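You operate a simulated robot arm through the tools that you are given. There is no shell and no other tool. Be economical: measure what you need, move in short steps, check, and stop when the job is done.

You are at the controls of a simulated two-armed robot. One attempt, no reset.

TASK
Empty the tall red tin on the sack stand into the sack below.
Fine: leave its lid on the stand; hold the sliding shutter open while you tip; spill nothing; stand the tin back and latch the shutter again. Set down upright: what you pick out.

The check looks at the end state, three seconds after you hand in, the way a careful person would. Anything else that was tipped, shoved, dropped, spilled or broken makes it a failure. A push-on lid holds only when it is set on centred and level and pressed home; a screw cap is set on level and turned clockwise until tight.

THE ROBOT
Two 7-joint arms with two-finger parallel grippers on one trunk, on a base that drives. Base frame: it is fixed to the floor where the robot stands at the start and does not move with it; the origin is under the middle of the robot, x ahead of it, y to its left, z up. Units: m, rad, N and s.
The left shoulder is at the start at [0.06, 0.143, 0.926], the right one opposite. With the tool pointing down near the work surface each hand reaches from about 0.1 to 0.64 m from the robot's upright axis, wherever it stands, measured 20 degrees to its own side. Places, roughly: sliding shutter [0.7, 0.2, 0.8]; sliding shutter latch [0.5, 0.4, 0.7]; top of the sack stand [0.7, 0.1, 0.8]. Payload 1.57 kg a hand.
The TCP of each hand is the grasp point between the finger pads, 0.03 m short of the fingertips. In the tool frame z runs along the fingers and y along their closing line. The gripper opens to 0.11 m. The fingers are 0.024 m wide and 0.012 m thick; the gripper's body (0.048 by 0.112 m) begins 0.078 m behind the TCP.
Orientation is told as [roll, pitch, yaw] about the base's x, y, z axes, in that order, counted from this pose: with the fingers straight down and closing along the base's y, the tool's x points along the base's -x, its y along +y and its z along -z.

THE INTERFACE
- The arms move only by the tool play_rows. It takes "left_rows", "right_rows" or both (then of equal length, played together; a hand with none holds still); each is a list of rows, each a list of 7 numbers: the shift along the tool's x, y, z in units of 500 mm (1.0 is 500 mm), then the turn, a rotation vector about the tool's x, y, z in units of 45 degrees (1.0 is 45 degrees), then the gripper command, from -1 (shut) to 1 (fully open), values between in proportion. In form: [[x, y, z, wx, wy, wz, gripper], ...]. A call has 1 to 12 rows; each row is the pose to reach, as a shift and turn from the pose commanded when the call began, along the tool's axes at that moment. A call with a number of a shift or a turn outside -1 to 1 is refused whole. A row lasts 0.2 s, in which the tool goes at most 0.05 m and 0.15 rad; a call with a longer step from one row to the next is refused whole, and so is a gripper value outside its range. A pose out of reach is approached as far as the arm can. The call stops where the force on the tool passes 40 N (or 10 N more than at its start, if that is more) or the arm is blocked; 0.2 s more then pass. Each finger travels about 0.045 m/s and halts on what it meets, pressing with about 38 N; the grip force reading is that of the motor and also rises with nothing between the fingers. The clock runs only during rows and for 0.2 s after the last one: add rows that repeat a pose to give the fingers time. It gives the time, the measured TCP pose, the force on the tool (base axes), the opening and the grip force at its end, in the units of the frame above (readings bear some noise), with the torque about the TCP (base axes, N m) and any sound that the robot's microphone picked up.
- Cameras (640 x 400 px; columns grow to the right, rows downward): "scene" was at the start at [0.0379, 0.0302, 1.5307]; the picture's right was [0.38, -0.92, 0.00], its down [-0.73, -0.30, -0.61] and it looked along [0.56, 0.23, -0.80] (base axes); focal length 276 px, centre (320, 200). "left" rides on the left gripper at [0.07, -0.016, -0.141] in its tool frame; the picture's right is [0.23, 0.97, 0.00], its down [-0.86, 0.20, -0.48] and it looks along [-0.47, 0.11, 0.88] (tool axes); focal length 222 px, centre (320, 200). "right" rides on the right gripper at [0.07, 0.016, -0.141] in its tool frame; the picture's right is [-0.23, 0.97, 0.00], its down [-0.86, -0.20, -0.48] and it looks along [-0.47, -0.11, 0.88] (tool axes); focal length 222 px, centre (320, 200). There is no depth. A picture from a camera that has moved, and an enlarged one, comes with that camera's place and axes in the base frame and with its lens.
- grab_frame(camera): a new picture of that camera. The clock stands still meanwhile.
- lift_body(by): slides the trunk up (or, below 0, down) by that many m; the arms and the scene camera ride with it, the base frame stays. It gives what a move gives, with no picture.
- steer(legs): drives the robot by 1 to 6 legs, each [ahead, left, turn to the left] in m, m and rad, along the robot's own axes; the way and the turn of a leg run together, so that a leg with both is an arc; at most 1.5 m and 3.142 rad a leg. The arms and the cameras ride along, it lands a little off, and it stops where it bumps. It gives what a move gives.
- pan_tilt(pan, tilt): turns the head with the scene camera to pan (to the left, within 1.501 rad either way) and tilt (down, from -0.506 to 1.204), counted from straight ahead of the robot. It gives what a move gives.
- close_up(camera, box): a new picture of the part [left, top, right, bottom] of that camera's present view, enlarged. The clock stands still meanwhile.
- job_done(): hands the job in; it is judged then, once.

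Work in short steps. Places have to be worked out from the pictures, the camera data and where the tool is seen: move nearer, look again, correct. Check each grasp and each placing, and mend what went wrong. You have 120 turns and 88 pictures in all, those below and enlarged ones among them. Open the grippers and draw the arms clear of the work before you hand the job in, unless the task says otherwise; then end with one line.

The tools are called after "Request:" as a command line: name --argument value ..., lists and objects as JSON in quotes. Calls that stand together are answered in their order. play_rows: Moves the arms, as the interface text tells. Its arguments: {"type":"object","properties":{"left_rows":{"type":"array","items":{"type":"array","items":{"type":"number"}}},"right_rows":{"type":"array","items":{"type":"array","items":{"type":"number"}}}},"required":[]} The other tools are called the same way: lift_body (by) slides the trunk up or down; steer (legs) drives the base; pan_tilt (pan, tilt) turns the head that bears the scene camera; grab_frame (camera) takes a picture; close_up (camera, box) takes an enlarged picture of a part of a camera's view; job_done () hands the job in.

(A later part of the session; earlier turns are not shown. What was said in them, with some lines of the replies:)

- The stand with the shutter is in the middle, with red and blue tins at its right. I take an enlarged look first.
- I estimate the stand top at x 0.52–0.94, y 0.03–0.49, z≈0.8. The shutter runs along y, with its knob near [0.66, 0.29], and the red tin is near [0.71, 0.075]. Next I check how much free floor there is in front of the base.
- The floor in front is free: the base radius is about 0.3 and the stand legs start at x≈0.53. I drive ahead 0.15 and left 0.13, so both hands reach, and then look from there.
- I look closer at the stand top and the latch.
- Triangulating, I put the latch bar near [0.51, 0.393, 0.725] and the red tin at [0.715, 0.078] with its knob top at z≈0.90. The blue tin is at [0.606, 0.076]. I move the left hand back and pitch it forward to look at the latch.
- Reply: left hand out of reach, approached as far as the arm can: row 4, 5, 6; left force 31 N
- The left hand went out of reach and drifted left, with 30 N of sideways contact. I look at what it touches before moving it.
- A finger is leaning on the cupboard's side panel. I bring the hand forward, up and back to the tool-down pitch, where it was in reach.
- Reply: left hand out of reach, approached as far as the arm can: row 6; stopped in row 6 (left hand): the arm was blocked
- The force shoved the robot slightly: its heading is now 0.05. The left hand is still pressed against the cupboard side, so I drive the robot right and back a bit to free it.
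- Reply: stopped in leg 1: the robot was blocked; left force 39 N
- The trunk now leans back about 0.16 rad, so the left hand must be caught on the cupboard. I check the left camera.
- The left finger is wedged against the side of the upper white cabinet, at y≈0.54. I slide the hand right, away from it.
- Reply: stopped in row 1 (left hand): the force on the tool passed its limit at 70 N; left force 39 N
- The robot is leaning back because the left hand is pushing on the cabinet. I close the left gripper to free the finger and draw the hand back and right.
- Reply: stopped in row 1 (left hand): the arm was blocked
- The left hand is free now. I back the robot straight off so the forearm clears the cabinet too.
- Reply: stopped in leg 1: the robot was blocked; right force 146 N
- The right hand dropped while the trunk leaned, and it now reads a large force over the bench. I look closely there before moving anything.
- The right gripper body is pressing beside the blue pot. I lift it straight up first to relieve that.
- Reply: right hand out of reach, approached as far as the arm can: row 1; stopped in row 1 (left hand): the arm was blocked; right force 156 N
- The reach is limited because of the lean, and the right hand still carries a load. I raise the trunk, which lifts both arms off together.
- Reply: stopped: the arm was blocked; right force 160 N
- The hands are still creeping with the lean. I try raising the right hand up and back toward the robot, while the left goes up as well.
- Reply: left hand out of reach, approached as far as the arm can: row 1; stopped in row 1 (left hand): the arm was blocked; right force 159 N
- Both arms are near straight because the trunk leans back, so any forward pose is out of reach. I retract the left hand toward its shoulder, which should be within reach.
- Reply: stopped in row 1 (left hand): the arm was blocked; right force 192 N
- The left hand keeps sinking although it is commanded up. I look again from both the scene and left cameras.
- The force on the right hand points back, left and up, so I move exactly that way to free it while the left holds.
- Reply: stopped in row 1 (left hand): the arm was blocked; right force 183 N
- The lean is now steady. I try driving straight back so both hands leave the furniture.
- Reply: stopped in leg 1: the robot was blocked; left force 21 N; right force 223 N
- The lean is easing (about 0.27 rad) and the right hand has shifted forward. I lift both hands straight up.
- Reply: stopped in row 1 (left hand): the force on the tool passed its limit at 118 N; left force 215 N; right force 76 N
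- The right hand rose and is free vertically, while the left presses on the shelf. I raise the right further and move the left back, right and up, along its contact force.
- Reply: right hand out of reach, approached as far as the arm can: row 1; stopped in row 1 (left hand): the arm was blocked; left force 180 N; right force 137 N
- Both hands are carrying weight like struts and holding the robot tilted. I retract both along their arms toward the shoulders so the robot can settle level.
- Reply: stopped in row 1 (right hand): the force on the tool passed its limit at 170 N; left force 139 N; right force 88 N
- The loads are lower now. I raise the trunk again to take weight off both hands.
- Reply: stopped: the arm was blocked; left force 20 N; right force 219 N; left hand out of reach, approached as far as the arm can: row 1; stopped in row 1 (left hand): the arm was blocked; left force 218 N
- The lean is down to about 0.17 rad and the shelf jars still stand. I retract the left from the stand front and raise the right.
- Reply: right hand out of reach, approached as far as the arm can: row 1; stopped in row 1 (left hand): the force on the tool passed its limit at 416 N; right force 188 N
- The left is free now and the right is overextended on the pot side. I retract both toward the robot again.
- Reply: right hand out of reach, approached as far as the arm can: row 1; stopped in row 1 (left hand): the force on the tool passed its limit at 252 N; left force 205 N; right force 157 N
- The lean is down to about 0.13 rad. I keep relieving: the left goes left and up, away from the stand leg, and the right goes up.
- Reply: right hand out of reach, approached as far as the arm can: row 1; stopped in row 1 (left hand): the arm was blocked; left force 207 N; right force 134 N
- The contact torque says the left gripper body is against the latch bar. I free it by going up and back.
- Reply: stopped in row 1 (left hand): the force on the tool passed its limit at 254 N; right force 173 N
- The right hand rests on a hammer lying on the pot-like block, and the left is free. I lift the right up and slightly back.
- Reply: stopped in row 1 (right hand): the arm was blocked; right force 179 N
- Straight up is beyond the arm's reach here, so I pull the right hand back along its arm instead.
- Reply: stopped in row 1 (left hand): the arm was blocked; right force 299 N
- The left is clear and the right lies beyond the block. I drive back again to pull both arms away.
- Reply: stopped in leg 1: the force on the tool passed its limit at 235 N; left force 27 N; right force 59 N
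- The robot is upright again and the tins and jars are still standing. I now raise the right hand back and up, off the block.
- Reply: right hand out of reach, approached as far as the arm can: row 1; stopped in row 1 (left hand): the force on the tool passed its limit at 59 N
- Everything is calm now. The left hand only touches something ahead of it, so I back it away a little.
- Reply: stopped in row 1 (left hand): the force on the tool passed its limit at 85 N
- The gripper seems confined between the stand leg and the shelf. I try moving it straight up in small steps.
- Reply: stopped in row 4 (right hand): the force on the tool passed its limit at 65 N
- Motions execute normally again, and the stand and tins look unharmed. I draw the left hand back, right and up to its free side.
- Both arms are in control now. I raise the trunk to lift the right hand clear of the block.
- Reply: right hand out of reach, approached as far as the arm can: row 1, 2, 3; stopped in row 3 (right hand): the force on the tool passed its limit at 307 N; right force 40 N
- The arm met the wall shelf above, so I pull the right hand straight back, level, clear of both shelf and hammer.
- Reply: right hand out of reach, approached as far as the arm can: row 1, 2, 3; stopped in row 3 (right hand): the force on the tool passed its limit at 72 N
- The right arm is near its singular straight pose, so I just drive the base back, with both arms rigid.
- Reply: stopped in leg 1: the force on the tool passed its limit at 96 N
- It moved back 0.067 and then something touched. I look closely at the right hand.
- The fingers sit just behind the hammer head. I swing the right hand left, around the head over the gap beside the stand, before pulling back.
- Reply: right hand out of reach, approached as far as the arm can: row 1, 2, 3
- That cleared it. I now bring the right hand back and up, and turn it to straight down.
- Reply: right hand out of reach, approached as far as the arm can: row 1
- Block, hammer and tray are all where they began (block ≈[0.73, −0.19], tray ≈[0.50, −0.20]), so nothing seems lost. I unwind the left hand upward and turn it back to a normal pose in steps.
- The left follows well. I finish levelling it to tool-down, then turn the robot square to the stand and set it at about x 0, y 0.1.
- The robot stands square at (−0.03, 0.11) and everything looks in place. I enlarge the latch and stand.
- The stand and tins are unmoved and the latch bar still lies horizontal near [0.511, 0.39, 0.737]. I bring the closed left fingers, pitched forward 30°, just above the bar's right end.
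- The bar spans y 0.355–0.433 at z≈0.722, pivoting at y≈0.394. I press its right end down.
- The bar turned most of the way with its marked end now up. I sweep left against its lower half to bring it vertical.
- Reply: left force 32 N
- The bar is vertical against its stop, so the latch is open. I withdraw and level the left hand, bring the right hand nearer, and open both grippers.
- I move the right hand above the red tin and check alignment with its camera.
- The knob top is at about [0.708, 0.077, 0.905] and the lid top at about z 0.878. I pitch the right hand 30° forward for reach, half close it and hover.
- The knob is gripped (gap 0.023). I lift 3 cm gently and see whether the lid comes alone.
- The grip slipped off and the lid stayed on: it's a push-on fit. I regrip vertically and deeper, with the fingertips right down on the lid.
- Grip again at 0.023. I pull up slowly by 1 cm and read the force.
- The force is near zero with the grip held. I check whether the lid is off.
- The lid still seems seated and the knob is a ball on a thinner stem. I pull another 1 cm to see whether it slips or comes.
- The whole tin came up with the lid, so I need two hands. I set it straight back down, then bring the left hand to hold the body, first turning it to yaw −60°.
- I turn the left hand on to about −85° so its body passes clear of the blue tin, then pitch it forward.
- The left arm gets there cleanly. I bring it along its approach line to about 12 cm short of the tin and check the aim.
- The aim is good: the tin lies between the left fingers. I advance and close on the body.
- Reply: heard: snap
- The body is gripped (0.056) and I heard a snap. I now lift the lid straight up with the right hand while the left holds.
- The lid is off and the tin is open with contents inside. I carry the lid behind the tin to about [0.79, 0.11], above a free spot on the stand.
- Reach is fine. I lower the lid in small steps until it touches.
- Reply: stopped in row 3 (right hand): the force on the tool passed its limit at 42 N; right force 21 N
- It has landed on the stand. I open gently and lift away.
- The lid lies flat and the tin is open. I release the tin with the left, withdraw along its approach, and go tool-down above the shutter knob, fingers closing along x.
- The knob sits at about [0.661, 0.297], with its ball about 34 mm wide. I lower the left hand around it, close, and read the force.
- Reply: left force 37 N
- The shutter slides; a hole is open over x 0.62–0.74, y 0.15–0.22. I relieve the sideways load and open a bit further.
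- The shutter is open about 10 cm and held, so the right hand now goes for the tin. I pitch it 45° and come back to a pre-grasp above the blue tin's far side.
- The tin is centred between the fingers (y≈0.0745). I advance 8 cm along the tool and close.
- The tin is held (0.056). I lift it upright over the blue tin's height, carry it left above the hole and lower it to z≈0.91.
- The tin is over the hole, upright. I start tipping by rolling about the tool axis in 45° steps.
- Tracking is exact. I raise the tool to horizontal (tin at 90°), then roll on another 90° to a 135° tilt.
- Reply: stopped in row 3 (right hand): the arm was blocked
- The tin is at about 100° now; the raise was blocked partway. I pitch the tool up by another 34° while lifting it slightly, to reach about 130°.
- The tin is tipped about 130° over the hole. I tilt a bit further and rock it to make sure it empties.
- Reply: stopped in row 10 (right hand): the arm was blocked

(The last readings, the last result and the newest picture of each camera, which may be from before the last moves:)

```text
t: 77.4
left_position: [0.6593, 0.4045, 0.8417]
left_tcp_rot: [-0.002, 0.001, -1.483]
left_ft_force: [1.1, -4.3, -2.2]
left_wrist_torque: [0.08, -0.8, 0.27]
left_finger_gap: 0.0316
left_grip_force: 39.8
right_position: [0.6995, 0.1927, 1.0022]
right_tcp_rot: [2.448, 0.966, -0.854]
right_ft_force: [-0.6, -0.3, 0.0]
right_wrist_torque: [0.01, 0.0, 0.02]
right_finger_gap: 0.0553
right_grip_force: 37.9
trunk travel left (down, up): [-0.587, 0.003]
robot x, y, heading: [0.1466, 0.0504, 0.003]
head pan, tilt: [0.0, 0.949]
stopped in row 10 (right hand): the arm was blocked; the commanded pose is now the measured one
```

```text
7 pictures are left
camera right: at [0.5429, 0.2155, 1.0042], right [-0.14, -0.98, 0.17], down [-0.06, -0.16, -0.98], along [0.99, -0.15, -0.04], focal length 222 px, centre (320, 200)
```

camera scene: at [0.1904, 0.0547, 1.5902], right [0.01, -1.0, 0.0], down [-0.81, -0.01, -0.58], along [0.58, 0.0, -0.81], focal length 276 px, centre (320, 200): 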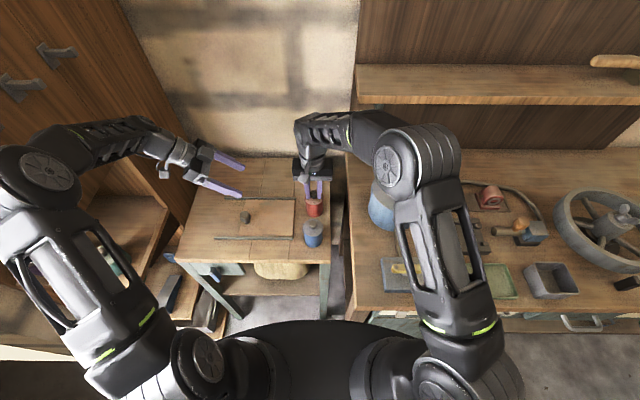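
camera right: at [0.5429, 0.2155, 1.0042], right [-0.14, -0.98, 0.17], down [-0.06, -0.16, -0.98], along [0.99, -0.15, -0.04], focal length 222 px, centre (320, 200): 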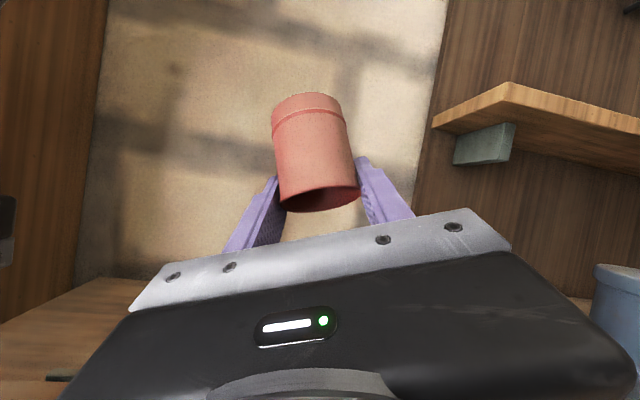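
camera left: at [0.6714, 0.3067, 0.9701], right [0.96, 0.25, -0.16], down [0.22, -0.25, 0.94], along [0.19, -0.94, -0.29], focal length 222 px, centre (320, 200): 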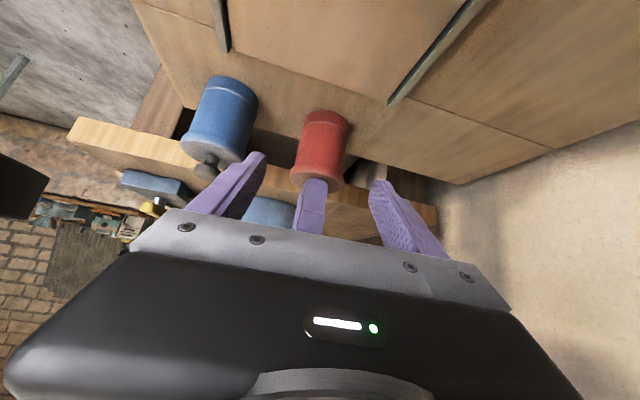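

The tin looks emptied. I reverse the tilt, keeping it above the hole.

Request:
play_rows --right_rows '[[0.033, 0.015, 0.018, 0.04, -0.09, 0, -1], [0.033, 0.015, 0.018, 0.12, -0.25, -0.02, -1], [0.033, 0.015, 0.018, 0.2, -0.41, -0.03, -1], [0.033, 0.015, 0.018, 0.27, -0.56, -0.04, -1], [0.033, 0.015, 0.018, 0.34, -0.71, -0.05, -1], [0.033, 0.015, 0.018, 0.41, -0.861, -0.055, -1]]'

Request:
play_rows --right_rows '[[0, 0, 0, 0, 0, -0.166, -1], [0, 0, 0, 0, 0, -0.333, -1], [0, 0, 0, 0, 0, -0.5, -1], [0, 0, 0, 0, 0, -0.666, -1], [0, 0, 0, 0, 0, -0.833, -1], [0, 0, 0, 0, 0, -1.0, -1]]'

Request:
play_rows --right_rows '[[0, 0, 0, 0, 0, -0.166, -1], [0, 0, 0, 0, 0, -0.333, -1], [0, 0, 0, 0, 0, -0.5, -1], [0, 0, 0, 0, 0, -0.666, -1], [0, 0, 0, 0, 0, -0.833, -1], [0, 0, 0, 0, 0, -1.0, -1]]'

```text
t: 78.8
left_position: [0.6592, 0.4055, 0.8421]
left_tcp_rot: [-0.002, 0.002, -1.485]
left_ft_force: [3.4, -4.8, -2.5]
left_wrist_torque: [-0.21, -0.25, -0.08]
left_finger_gap: 0.0319
left_grip_force: 40.4
right_position: [0.6987, 0.1945, 1.0219]
right_tcp_rot: [0.972, 1.025, -2.154]
right_ft_force: [0.4, -0.4, 0.3]
right_wrist_torque: [0.01, 0.03, 0.01]
right_finger_gap: 0.0553
right_grip_force: 38.0
trunk travel left (down, up): [-0.587, 0.003]
robot x, y, heading: [0.1504, 0.0524, 0.007]
head pan, tilt: [0.0, 0.949]
```

```text
t: 80.2
left_position: [0.6604, 0.4067, 0.8419]
left_tcp_rot: [-0.004, 0.001, -1.483]
left_ft_force: [2.4, -4.4, -4.2]
left_wrist_torque: [0.45, -0.42, 0.29]
left_finger_gap: 0.0314
left_grip_force: 40.3
right_position: [0.6994, 0.1932, 1.0228]
right_tcp_rot: [1.258, 0.303, -1.722]
right_ft_force: [-0.7, 1.0, -0.5]
right_wrist_torque: [0.02, 0.05, 0.04]
right_finger_gap: 0.0554
right_grip_force: 38.0
trunk travel left (down, up): [-0.587, 0.003]
robot x, y, heading: [0.1473, 0.0519, 0.008]
head pan, tilt: [0.0, 0.949]
```

```text
t: 81.6
left_position: [0.6602, 0.4072, 0.843]
left_tcp_rot: [-0.002, 0.002, -1.484]
left_ft_force: [2.2, -4.2, -3.0]
left_wrist_torque: [-0.01, -0.47, 0.11]
left_finger_gap: 0.0314
left_grip_force: 40.7
right_position: [0.6997, 0.1935, 1.0221]
right_tcp_rot: [1.241, -0.446, -1.48]
right_ft_force: [0.5, 0.4, -0.1]
right_wrist_torque: [-0.02, 0.0, -0.03]
right_finger_gap: 0.0553
right_grip_force: 38.2
trunk travel left (down, up): [-0.587, 0.003]
robot x, y, heading: [0.1452, 0.0537, 0.01]
head pan, tilt: [0.0, 0.949]
```

I turn the rest of the way back to the upright orientation in two equal halves.

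Request:
play_rows --right_rows '[[0, 0, 0, 0.027, 0.059, -0.142, -1], [0, 0, 0, 0.055, 0.118, -0.284, -1], [0, 0, 0, 0.082, 0.177, -0.425, -1], [0, 0, 0, 0.11, 0.236, -0.567, -1], [0, 0, 0, 0.1375, 0.295, -0.709, -1]]'

Request:
play_rows --right_rows '[[0, 0, 0, 0.027, 0.059, -0.142, -1], [0, 0, 0, 0.055, 0.118, -0.284, -1], [0, 0, 0, 0.082, 0.177, -0.425, -1], [0, 0, 0, 0.11, 0.236, -0.567, -1], [0, 0, 0, 0.1375, 0.295, -0.709, -1]]'

Request:
close_up --camera "scene" --box '[190, 130, 350, 250]'

```text
t: 82.8
left_position: [0.6601, 0.4057, 0.8418]
left_tcp_rot: [-0.003, 0.002, -1.484]
left_ft_force: [2.6, -5.0, -2.2]
left_wrist_torque: [0.0, -0.45, 0.12]
left_finger_gap: 0.0317
left_grip_force: 40.2
right_position: [0.6997, 0.1945, 1.022]
right_tcp_rot: [0.761, -0.801, -0.87]
right_ft_force: [0.9, -0.7, -0.6]
right_wrist_torque: [0.0, 0.0, 0.0]
right_finger_gap: 0.0553
right_grip_force: 37.7
trunk travel left (down, up): [-0.587, 0.003]
robot x, y, heading: [0.1466, 0.0524, 0.006]
head pan, tilt: [0.0, 0.949]
```

```text
t: 84.0
left_position: [0.6602, 0.4048, 0.8402]
left_tcp_rot: [-0.004, 0.002, -1.482]
left_ft_force: [2.7, -4.7, -2.1]
left_wrist_torque: [0.11, -0.37, 0.15]
left_finger_gap: 0.0318
left_grip_force: 39.6
right_position: [0.6995, 0.1928, 1.0228]
right_tcp_rot: [0.001, -0.792, 0.008]
right_ft_force: [0.1, 0.0, -0.4]
right_wrist_torque: [0.0, 0.01, 0.0]
right_finger_gap: 0.0554
right_grip_force: 37.4
trunk travel left (down, up): [-0.587, 0.003]
robot x, y, heading: [0.1438, 0.0579, 0.005]
head pan, tilt: [0.0, 0.949]
```

```text
3.33 times, centred on (270, 190) of scene
camera zoom: at [0.1899, 0.0535, 1.5902], right [0.01, -1.0, 0.0], down [-0.81, -0.01, -0.58], along [0.58, 0.01, -0.81], focal length 921 px, centre (487, 233)
```

zoom: 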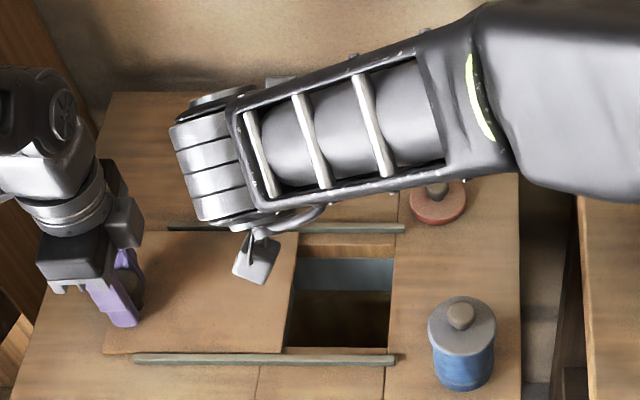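

The hole is clear and I see no spill. I carry the empty tin back to its spot and lower it.

Request:
play_rows --right_rows '[[-0.003, -0.08, 0.003, 0, 0, 0, -1], [-0.007, -0.16, 0.007, 0, 0, 0, -1], [-0.01, -0.235, 0.01, 0, 0, 0, -1], [0.045, -0.235, 0.065, 0, 0, 0, -1], [0.1, -0.235, 0.12, 0, 0, 0, -1], [0.155, -0.235, 0.174, 0, 0, 0, -1], [0.2, -0.235, 0.218, 0, 0, 0, -1], [0.208, -0.235, 0.226, 0, 0, 0, -1]]'

Request:
play_rows --right_rows '[[0.003, 0, 0.003, 0, 0, 0, -1], [0.006, 0, 0.006, 0, 0, 0, -1], [0.008, 0, 0.008, 0, 0, 0, -1]]'

```text
t: 85.8
left_position: [0.661, 0.4048, 0.8423]
left_tcp_rot: [-0.004, 0.0, -1.483]
left_ft_force: [2.8, -3.9, -2.5]
left_wrist_torque: [0.01, -0.29, 0.11]
left_finger_gap: 0.0318
left_grip_force: 40.4
right_position: [0.7067, 0.0781, 0.8687]
right_tcp_rot: [0.005, -0.794, 0.004]
right_ft_force: [0.6, 0.4, -1.1]
right_wrist_torque: [-0.01, 0.02, 0.01]
right_finger_gap: 0.0553
right_grip_force: 38.0
trunk travel left (down, up): [-0.587, 0.003]
robot x, y, heading: [0.1481, 0.049, 0.009]
head pan, tilt: [0.0, 0.949]
```

```text
t: 86.6
left_position: [0.6604, 0.4058, 0.8423]
left_tcp_rot: [-0.004, 0.002, -1.484]
left_ft_force: [5.7, -3.8, -6.8]
left_wrist_torque: [0.41, -0.19, 0.25]
left_finger_gap: 0.0316
left_grip_force: 40.8
right_position: [0.7087, 0.0768, 0.864]
right_tcp_rot: [0.004, -0.796, 0.004]
right_ft_force: [-2.5, -1.5, 9.9]
right_wrist_torque: [-0.14, 0.4, 0.0]
right_finger_gap: 0.0555
right_grip_force: 38.1
trunk travel left (down, up): [-0.587, 0.003]
robot x, y, heading: [0.1482, 0.054, 0.008]
head pan, tilt: [0.0, 0.949]
```

The tin touches down (10 N). I release, back out along the tool, and rise.

Request:
play_rows --right_rows '[[0, 0, 0, 0, 0, 0, -0.5], [0, 0, 0, 0, 0, 0, 0.2], [0, 0, 0, 0, 0, 0, 0.55], [0, 0, 0, 0, 0, 0, 0.55], [0, 0, -0.06, 0, 0, 0, 0.55], [0, 0, -0.14, 0, 0, 0, 0.55], [-0.05, 0, -0.22, 0, 0, 0, 0.55], [-0.1, 0, -0.3, 0, 0, 0, 0.55]]'

Request:
play_rows --left_rows '[[-0.05, 0.0, 0, 0, 0, 0, -1], [-0.1, -0.005, 0, 0, 0, 0, -1], [-0.15, -0.01, 0, 0, 0, 0, -1], [-0.2, -0.015, 0, 0, 0, 0, -1]]'

Request:
close_up --camera "scene" --box '[190, 130, 350, 250]'

```text
t: 88.4
left_position: [0.6593, 0.4053, 0.8415]
left_tcp_rot: [-0.003, 0.002, -1.482]
left_ft_force: [1.1, -4.4, -1.9]
left_wrist_torque: [0.07, -1.02, 0.12]
left_finger_gap: 0.0315
left_grip_force: 39.8
right_position: [0.6352, 0.0751, 1.0043]
right_tcp_rot: [0.005, -0.792, 0.007]
right_ft_force: [-0.1, -0.1, 0.0]
right_wrist_torque: [0.01, 0.02, 0.0]
right_finger_gap: 0.085
right_grip_force: 0.1
trunk travel left (down, up): [-0.587, 0.003]
robot x, y, heading: [0.1474, 0.0531, 0.008]
head pan, tilt: [0.0, 0.949]
```

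```text
t: 89.4
left_position: [0.6615, 0.3059, 0.8421]
left_tcp_rot: [-0.004, 0.002, -1.483]
left_ft_force: [-4.8, -2.9, -6.8]
left_wrist_torque: [0.49, -0.05, 0.12]
left_finger_gap: 0.0315
left_grip_force: 40.2
right_position: [0.6337, 0.0738, 1.0052]
right_tcp_rot: [0.005, -0.795, 0.005]
right_ft_force: [0.4, -0.3, -0.2]
right_wrist_torque: [-0.02, 0.01, 0.01]
right_finger_gap: 0.0851
right_grip_force: 0.0
trunk travel left (down, up): [-0.587, 0.003]
robot x, y, heading: [0.1454, 0.0514, 0.01]
head pan, tilt: [0.0, 0.949]
```

```text
3.33 times, centred on (270, 190) of scene
camera zoom: at [0.1894, 0.0534, 1.5901], right [0.01, -1.0, 0.0], down [-0.81, -0.01, -0.58], along [0.58, 0.01, -0.81], focal length 921 px, centre (487, 233)
```

zoom: 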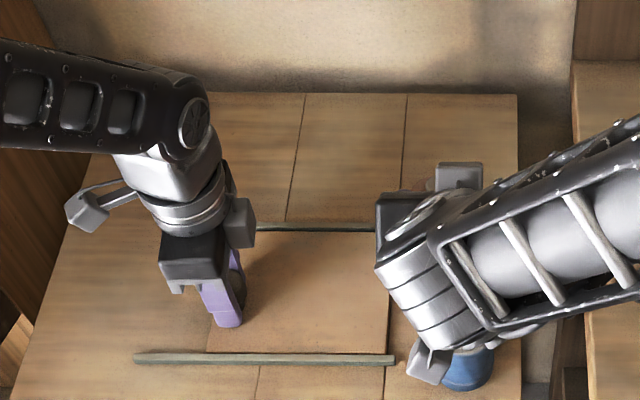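

The shutter is nearly shut at 0.306, against 0.297 originally. I push it home until it meets the end, then release and rise.

Request:
play_rows --left_rows '[[-0.009, -0.001, 0, 0, 0, 0, -1], [-0.018, -0.002, 0, 0, 0, 0, -1], [-0.024, -0.002, 0, 0, 0, 0, -1]]'

Request:
play_rows --left_rows '[[0, 0, 0, 0, 0, 0, -0.5], [0, 0, 0, 0, 0, 0, 0.1], [0, 0, 0, 0, 0, 0, 0.1], [0, 0, -0.08, 0, 0, 0, 0.1], [0, 0, -0.17, 0, 0, 0, 0], [0, 0, -0.26, 0, 0, 0, -0.5], [0, 0, -0.32, 0, 0, 0, -1]]'

```text
t: 90.2
left_position: [0.6598, 0.2976, 0.8418]
left_tcp_rot: [-0.003, 0.004, -1.48]
left_ft_force: [-6.5, 15.8, -4.9]
left_wrist_torque: [-0.33, -0.39, -0.16]
left_finger_gap: 0.032
left_grip_force: 40.7
right_position: [0.6345, 0.0748, 1.0043]
right_tcp_rot: [0.001, -0.794, 0.008]
right_ft_force: [0.1, 0.2, -0.6]
right_wrist_torque: [-0.02, 0.01, -0.01]
right_finger_gap: 0.0854
right_grip_force: 0.0
trunk travel left (down, up): [-0.587, 0.003]
robot x, y, heading: [0.1482, 0.0555, 0.006]
head pan, tilt: [0.0, 0.949]
```

```text
t: 91.8
left_position: [0.6618, 0.2913, 1.0028]
left_tcp_rot: [-0.002, 0.002, -1.486]
left_ft_force: [-0.7, 0.0, 0.1]
left_wrist_torque: [0.0, -0.03, -0.01]
left_finger_gap: 0.0048
left_grip_force: 0.2
right_position: [0.6346, 0.0745, 1.0044]
right_tcp_rot: [0.004, -0.794, 0.003]
right_ft_force: [0.1, 0.0, -0.4]
right_wrist_torque: [0.02, 0.02, 0.01]
right_finger_gap: 0.0854
right_grip_force: 0.1
trunk travel left (down, up): [-0.587, 0.003]
robot x, y, heading: [0.1442, 0.0547, 0.016]
head pan, tilt: [0.0, 0.949]
```

The shutter is shut. I unwind the left hand to yaw 0, fingers closed, and then drive back to the earlier latch position.

Request:
play_rows --left_rows '[[0.002, -0.02, 0, 0, 0, -0.157, -1], [0.004, -0.04, 0, 0, 0, -0.314, -1], [0.006, -0.065, 0, 0, 0, -0.471, -1], [0.008, -0.09, 0.01, 0, 0, -0.629, -1], [0.01, -0.11, 0.02, 0, 0, -0.786, -1], [0.011, -0.129, 0.02, 0, 0, -0.943, -1]]'

Request:
play_rows --left_rows '[[0, 0, 0, 0, 0, -0.157, -1], [0, 0, 0, 0, 0, -0.314, -1], [0, 0, 0, 0, 0, -0.471, -1], [0, 0, 0, 0, 0, -0.629, -1], [0, 0, 0, 0, 0, -0.786, -1], [0, 0, 0, 0, 0, -0.943, -1]]'

Request:
steer --legs '[[-0.18, 0, 0], [0, 0.058, -0.01]]'

```text
t: 93.2
left_position: [0.5957, 0.2938, 0.9918]
left_tcp_rot: [-0.004, 0.004, -0.742]
left_ft_force: [-0.1, 0.5, -0.8]
left_wrist_torque: [-0.01, -0.01, 0.0]
left_finger_gap: 0.0001
left_grip_force: 21.1
right_position: [0.6353, 0.0745, 1.0055]
right_tcp_rot: [0.003, -0.793, 0.007]
right_ft_force: [0.4, -0.2, -0.3]
right_wrist_torque: [0.01, 0.03, 0.04]
right_finger_gap: 0.0853
right_grip_force: 0.0
trunk travel left (down, up): [-0.587, 0.003]
robot x, y, heading: [0.1481, 0.0537, 0.009]
head pan, tilt: [0.0, 0.949]
```

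```text
t: 94.6
left_position: [0.5967, 0.2934, 0.9915]
left_tcp_rot: [-0.001, 0.003, -0.001]
left_ft_force: [0.1, 0.0, -0.2]
left_wrist_torque: [0.01, 0.0, 0.02]
left_finger_gap: 0.0
left_grip_force: 21.7
right_position: [0.6346, 0.0751, 1.0054]
right_tcp_rot: [0.002, -0.794, 0.005]
right_ft_force: [-0.3, -0.4, 0.0]
right_wrist_torque: [0.02, 0.02, -0.02]
right_finger_gap: 0.0855
right_grip_force: 0.1
trunk travel left (down, up): [-0.587, 0.003]
robot x, y, heading: [0.1476, 0.0528, 0.013]
head pan, tilt: [0.0, 0.949]
```

```text
t: 96.7
left_position: [0.4149, 0.3483, 0.9917]
left_tcp_rot: [0.001, 0.003, -0.012]
left_ft_force: [-1.0, 0.4, 0.1]
left_wrist_torque: [-0.08, 0.01, 0.0]
left_finger_gap: 0.0
left_grip_force: 21.3
right_position: [0.4495, 0.1288, 1.0049]
right_tcp_rot: [0.002, -0.795, -0.004]
right_ft_force: [-0.5, 0.3, 0.8]
right_wrist_torque: [-0.03, 0.0, -0.01]
right_finger_gap: 0.0855
right_grip_force: 0.1
trunk travel left (down, up): [-0.587, 0.003]
robot x, y, heading: [-0.0418, 0.1099, -0.002]
head pan, tilt: [0.0, 0.949]
```

That is the same spot as before. I go down in front of the stand, pitched 30°, to just right of the bar's upper end.

Request:
play_rows --left_rows '[[0, 0.004, 0.07, 0, -0.13, 0, -1], [0, 0.01, 0.15, 0, -0.26, 0, -1], [0, 0.014, 0.23, 0, -0.4, 0, -1], [-0.005, 0.018, 0.31, 0, -0.53, 0, -1], [-0.01, 0.02, 0.38, 0, -0.667, 0, -1]]'

Request:
play_rows --left_rows '[[-0.045, 0, 0.06, 0, 0, 0, -1], [-0.091, 0, 0.122, 0, 0, 0, -1]]'

Request:
grab_frame --camera "left"

```text
t: 97.9
left_position: [0.4165, 0.3584, 0.8026]
left_tcp_rot: [0.004, -0.52, -0.013]
left_ft_force: [-0.1, 0.7, 0.2]
left_wrist_torque: [-0.01, 0.0, -0.03]
left_finger_gap: 0.0003
left_grip_force: 21.4
right_position: [0.4497, 0.1268, 1.003]
right_tcp_rot: [0.002, -0.794, -0.004]
right_ft_force: [0.1, -0.4, 0.2]
right_wrist_torque: [-0.03, -0.02, -0.04]
right_finger_gap: 0.0853
right_grip_force: 0.1
trunk travel left (down, up): [-0.587, 0.003]
robot x, y, heading: [-0.0377, 0.1094, -0.003]
head pan, tilt: [0.0, 0.949]
```

```text
t: 98.5
left_position: [0.4878, 0.3567, 0.771]
left_tcp_rot: [0.0, -0.52, -0.012]
left_ft_force: [-0.5, 0.0, 0.1]
left_wrist_torque: [-0.02, -0.01, 0.01]
left_finger_gap: 0.0
left_grip_force: 21.4
right_position: [0.4503, 0.1267, 1.0048]
right_tcp_rot: [0.003, -0.793, -0.006]
right_ft_force: [-0.4, 0.5, 0.0]
right_wrist_torque: [0.01, 0.01, 0.03]
right_finger_gap: 0.0854
right_grip_force: 0.2
trunk travel left (down, up): [-0.587, 0.003]
robot x, y, heading: [-0.0382, 0.1076, -0.001]
head pan, tilt: [0.0, 0.949]
```

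```text
4 pictures are left
camera left: at [0.3568, 0.3422, 0.8607], right [-0.19, 0.98, -0.11], down [0.51, 0.19, 0.84], along [0.84, 0.1, -0.53], focal length 222 px, centre (320, 200)
```

left: 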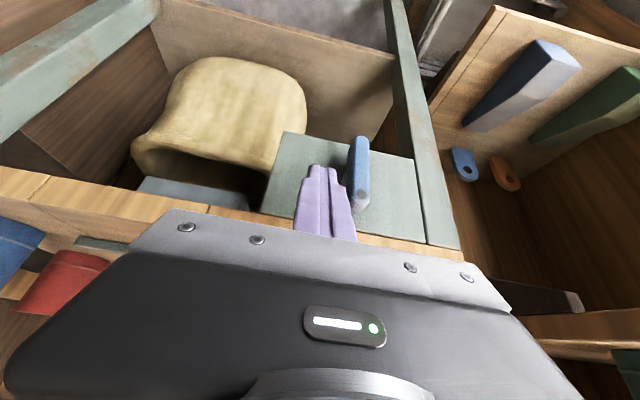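

The bar is vertical with the finger to the right of its upper half. I sweep left and then press down to bring it back horizontal.

Request:
play_rows --left_rows '[[0, 0.03, 0, 0, 0, 0, -1], [0, 0.055, 0, 0, 0, 0, -1], [0, 0.08, 0, 0, 0, 0, -1], [0, 0.105, 0, 0, 0, 0, -1], [0, 0.125, 0, 0, 0, 0, -1], [0.006, 0.135, 0.011, 0, 0, 0, -1], [0.012, 0.135, 0.021, 0, 0, 0, -1]]'

Request:
grab_frame --camera "left"

```text
t: 100.1
left_position: [0.4894, 0.424, 0.7617]
left_tcp_rot: [0.001, -0.526, -0.012]
left_ft_force: [-9.2, -0.8, 24.2]
left_wrist_torque: [-0.29, -0.04, 0.23]
left_finger_gap: 0.0
left_grip_force: 21.5
right_position: [0.4486, 0.1263, 1.0072]
right_tcp_rot: [0.004, -0.797, -0.005]
right_ft_force: [0.5, -0.4, -0.1]
right_wrist_torque: [-0.03, -0.03, 0.01]
right_finger_gap: 0.0851
right_grip_force: 0.0
trunk travel left (down, up): [-0.587, 0.003]
robot x, y, heading: [-0.0404, 0.1069, -0.001]
head pan, tilt: [0.0, 0.949]
```

```text
3 pictures are left
camera left: at [0.3574, 0.4084, 0.8498], right [-0.19, 0.98, -0.11], down [0.5, 0.19, 0.84], along [0.84, 0.1, -0.53], focal length 222 px, centre (320, 200)
```

left: 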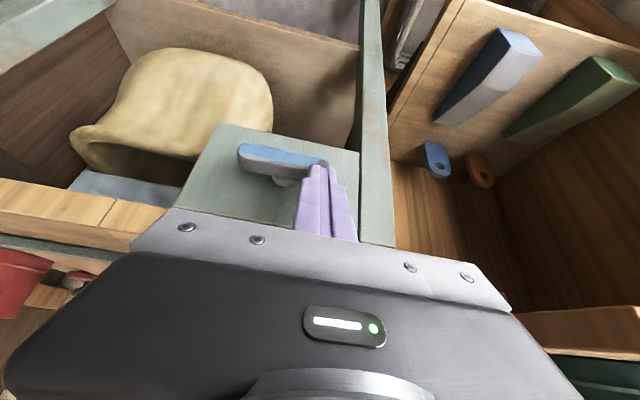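

The bar is horizontal again and pressing on its stop at 24 N. I give one slight extra press and then withdraw the left hand up and back.

Request:
play_rows --left_rows '[[0.003, 0, 0.005, 0, 0, 0, -1], [-0.01, 0, -0.02, 0, 0, 0, -1], [0.03, 0, -0.09, 0, 0, 0, -1], [0.04, -0.02, -0.17, 0, 0.1, 0, -1], [0.04, -0.05, -0.26, 0, 0.23, 0, -1], [0.02, -0.08, -0.35, 0, 0.36, 0, -0.5], [0.0, -0.1, -0.44, 0, 0.5, 0, 0]]'

Request:
close_up --camera "scene" --box '[180, 110, 440, 270]'

```text
t: 101.7
left_position: [0.3795, 0.3743, 0.9521]
left_tcp_rot: [-0.001, -0.127, -0.01]
left_ft_force: [-0.8, -0.2, 1.9]
left_wrist_torque: [0.01, 0.01, 0.0]
left_finger_gap: 0.0483
left_grip_force: 0.1
right_position: [0.4494, 0.1269, 1.0055]
right_tcp_rot: [0.003, -0.794, -0.002]
right_ft_force: [-0.1, -0.4, -0.5]
right_wrist_torque: [0.0, 0.01, 0.02]
right_finger_gap: 0.0854
right_grip_force: 0.1
trunk travel left (down, up): [-0.587, 0.003]
robot x, y, heading: [-0.0378, 0.1077, 0.001]
head pan, tilt: [0.0, 0.949]
```

```text
2.46 times, centred on (310, 190) of scene
camera zoom: at [0.0037, 0.111, 1.5902], right [0.0, -1.0, 0.0], down [-0.81, 0.0, -0.58], along [0.58, 0.0, -0.81], focal length 680 px, centre (345, 225)
```

zoom: 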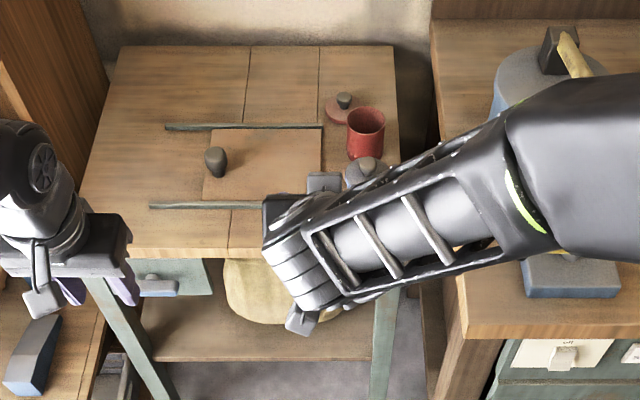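

Tin upright, lid on the stand, shutter shut and latch horizontal. I open the grippers, draw both hands further clear, and take a last look.

Request:
play_rows --left_rows '[[0.03, 0, -0.02, 0, 0, 0, 0.5], [0.06, 0, -0.04, 0, 0.05, 0, 1], [0.06, 0, -0.06, 0, 0.1, 0, 1], [0.06, 0, -0.06, 0, 0.16, 0, 1]]' --right_rows '[[-0.03, -0.06, -0.03, 0, 0.15, 0, 1], [-0.03, -0.12, -0.06, 0, 0.3, 0, 1], [-0.03, -0.18, -0.1, 0, 0.45, 0, 1], [-0.03, -0.24, -0.14, 0, 0.6, 0, 1]]'

Request:
grab_frame --camera "scene"

```text
t: 102.7
left_position: [0.3455, 0.3752, 0.9782]
left_tcp_rot: [0.002, -0.002, -0.014]
left_ft_force: [0.2, 0.2, -0.4]
left_wrist_torque: [0.0, 0.02, 0.02]
left_finger_gap: 0.1099
left_grip_force: 0.0
right_position: [0.4098, 0.0087, 1.0638]
right_tcp_rot: [0.003, -0.321, -0.004]
right_ft_force: [-0.7, -0.2, -0.7]
right_wrist_torque: [0.03, 0.01, 0.04]
right_finger_gap: 0.1102
right_grip_force: 0.0
trunk travel left (down, up): [-0.587, 0.003]
robot x, y, heading: [-0.0364, 0.1103, -0.003]
head pan, tilt: [0.0, 0.949]
```

```text
1 pictures are left
camera scene: at [0.005, 0.1102, 1.5902], right [0.0, -1.0, 0.0], down [-0.81, 0.0, -0.58], along [0.58, 0.0, -0.81], focal length 276 px, centre (320, 200)
```

scene: 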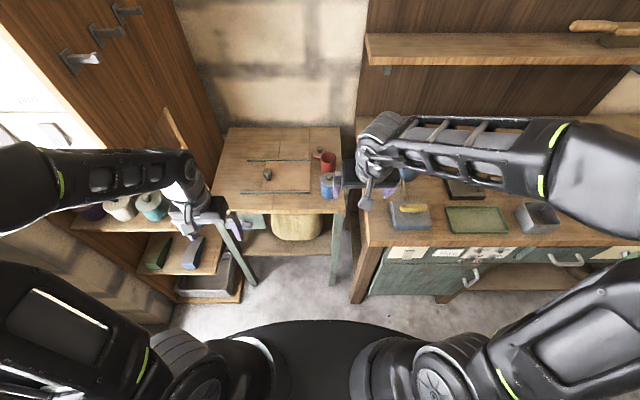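

Everything stands upright, nothing is spilled that I can see, the grippers are open and the arms are clear. I hand in.

Request:
job_done

```text
The job is handed in.
```

The red tin was tipped out over the open shutter hole and stood back upright. Its lid lies on the stand, the shutter is shut and latched, and I saw no spill. I did not look into the sack or straight down into the tin. Early on the left arm jammed on the cabinet and the robot leaned back, pressing hard on the shelf, the stand front, and the block with the hammer on the bench. By the pictures these are still in place, though the hammer may have shifted a little.
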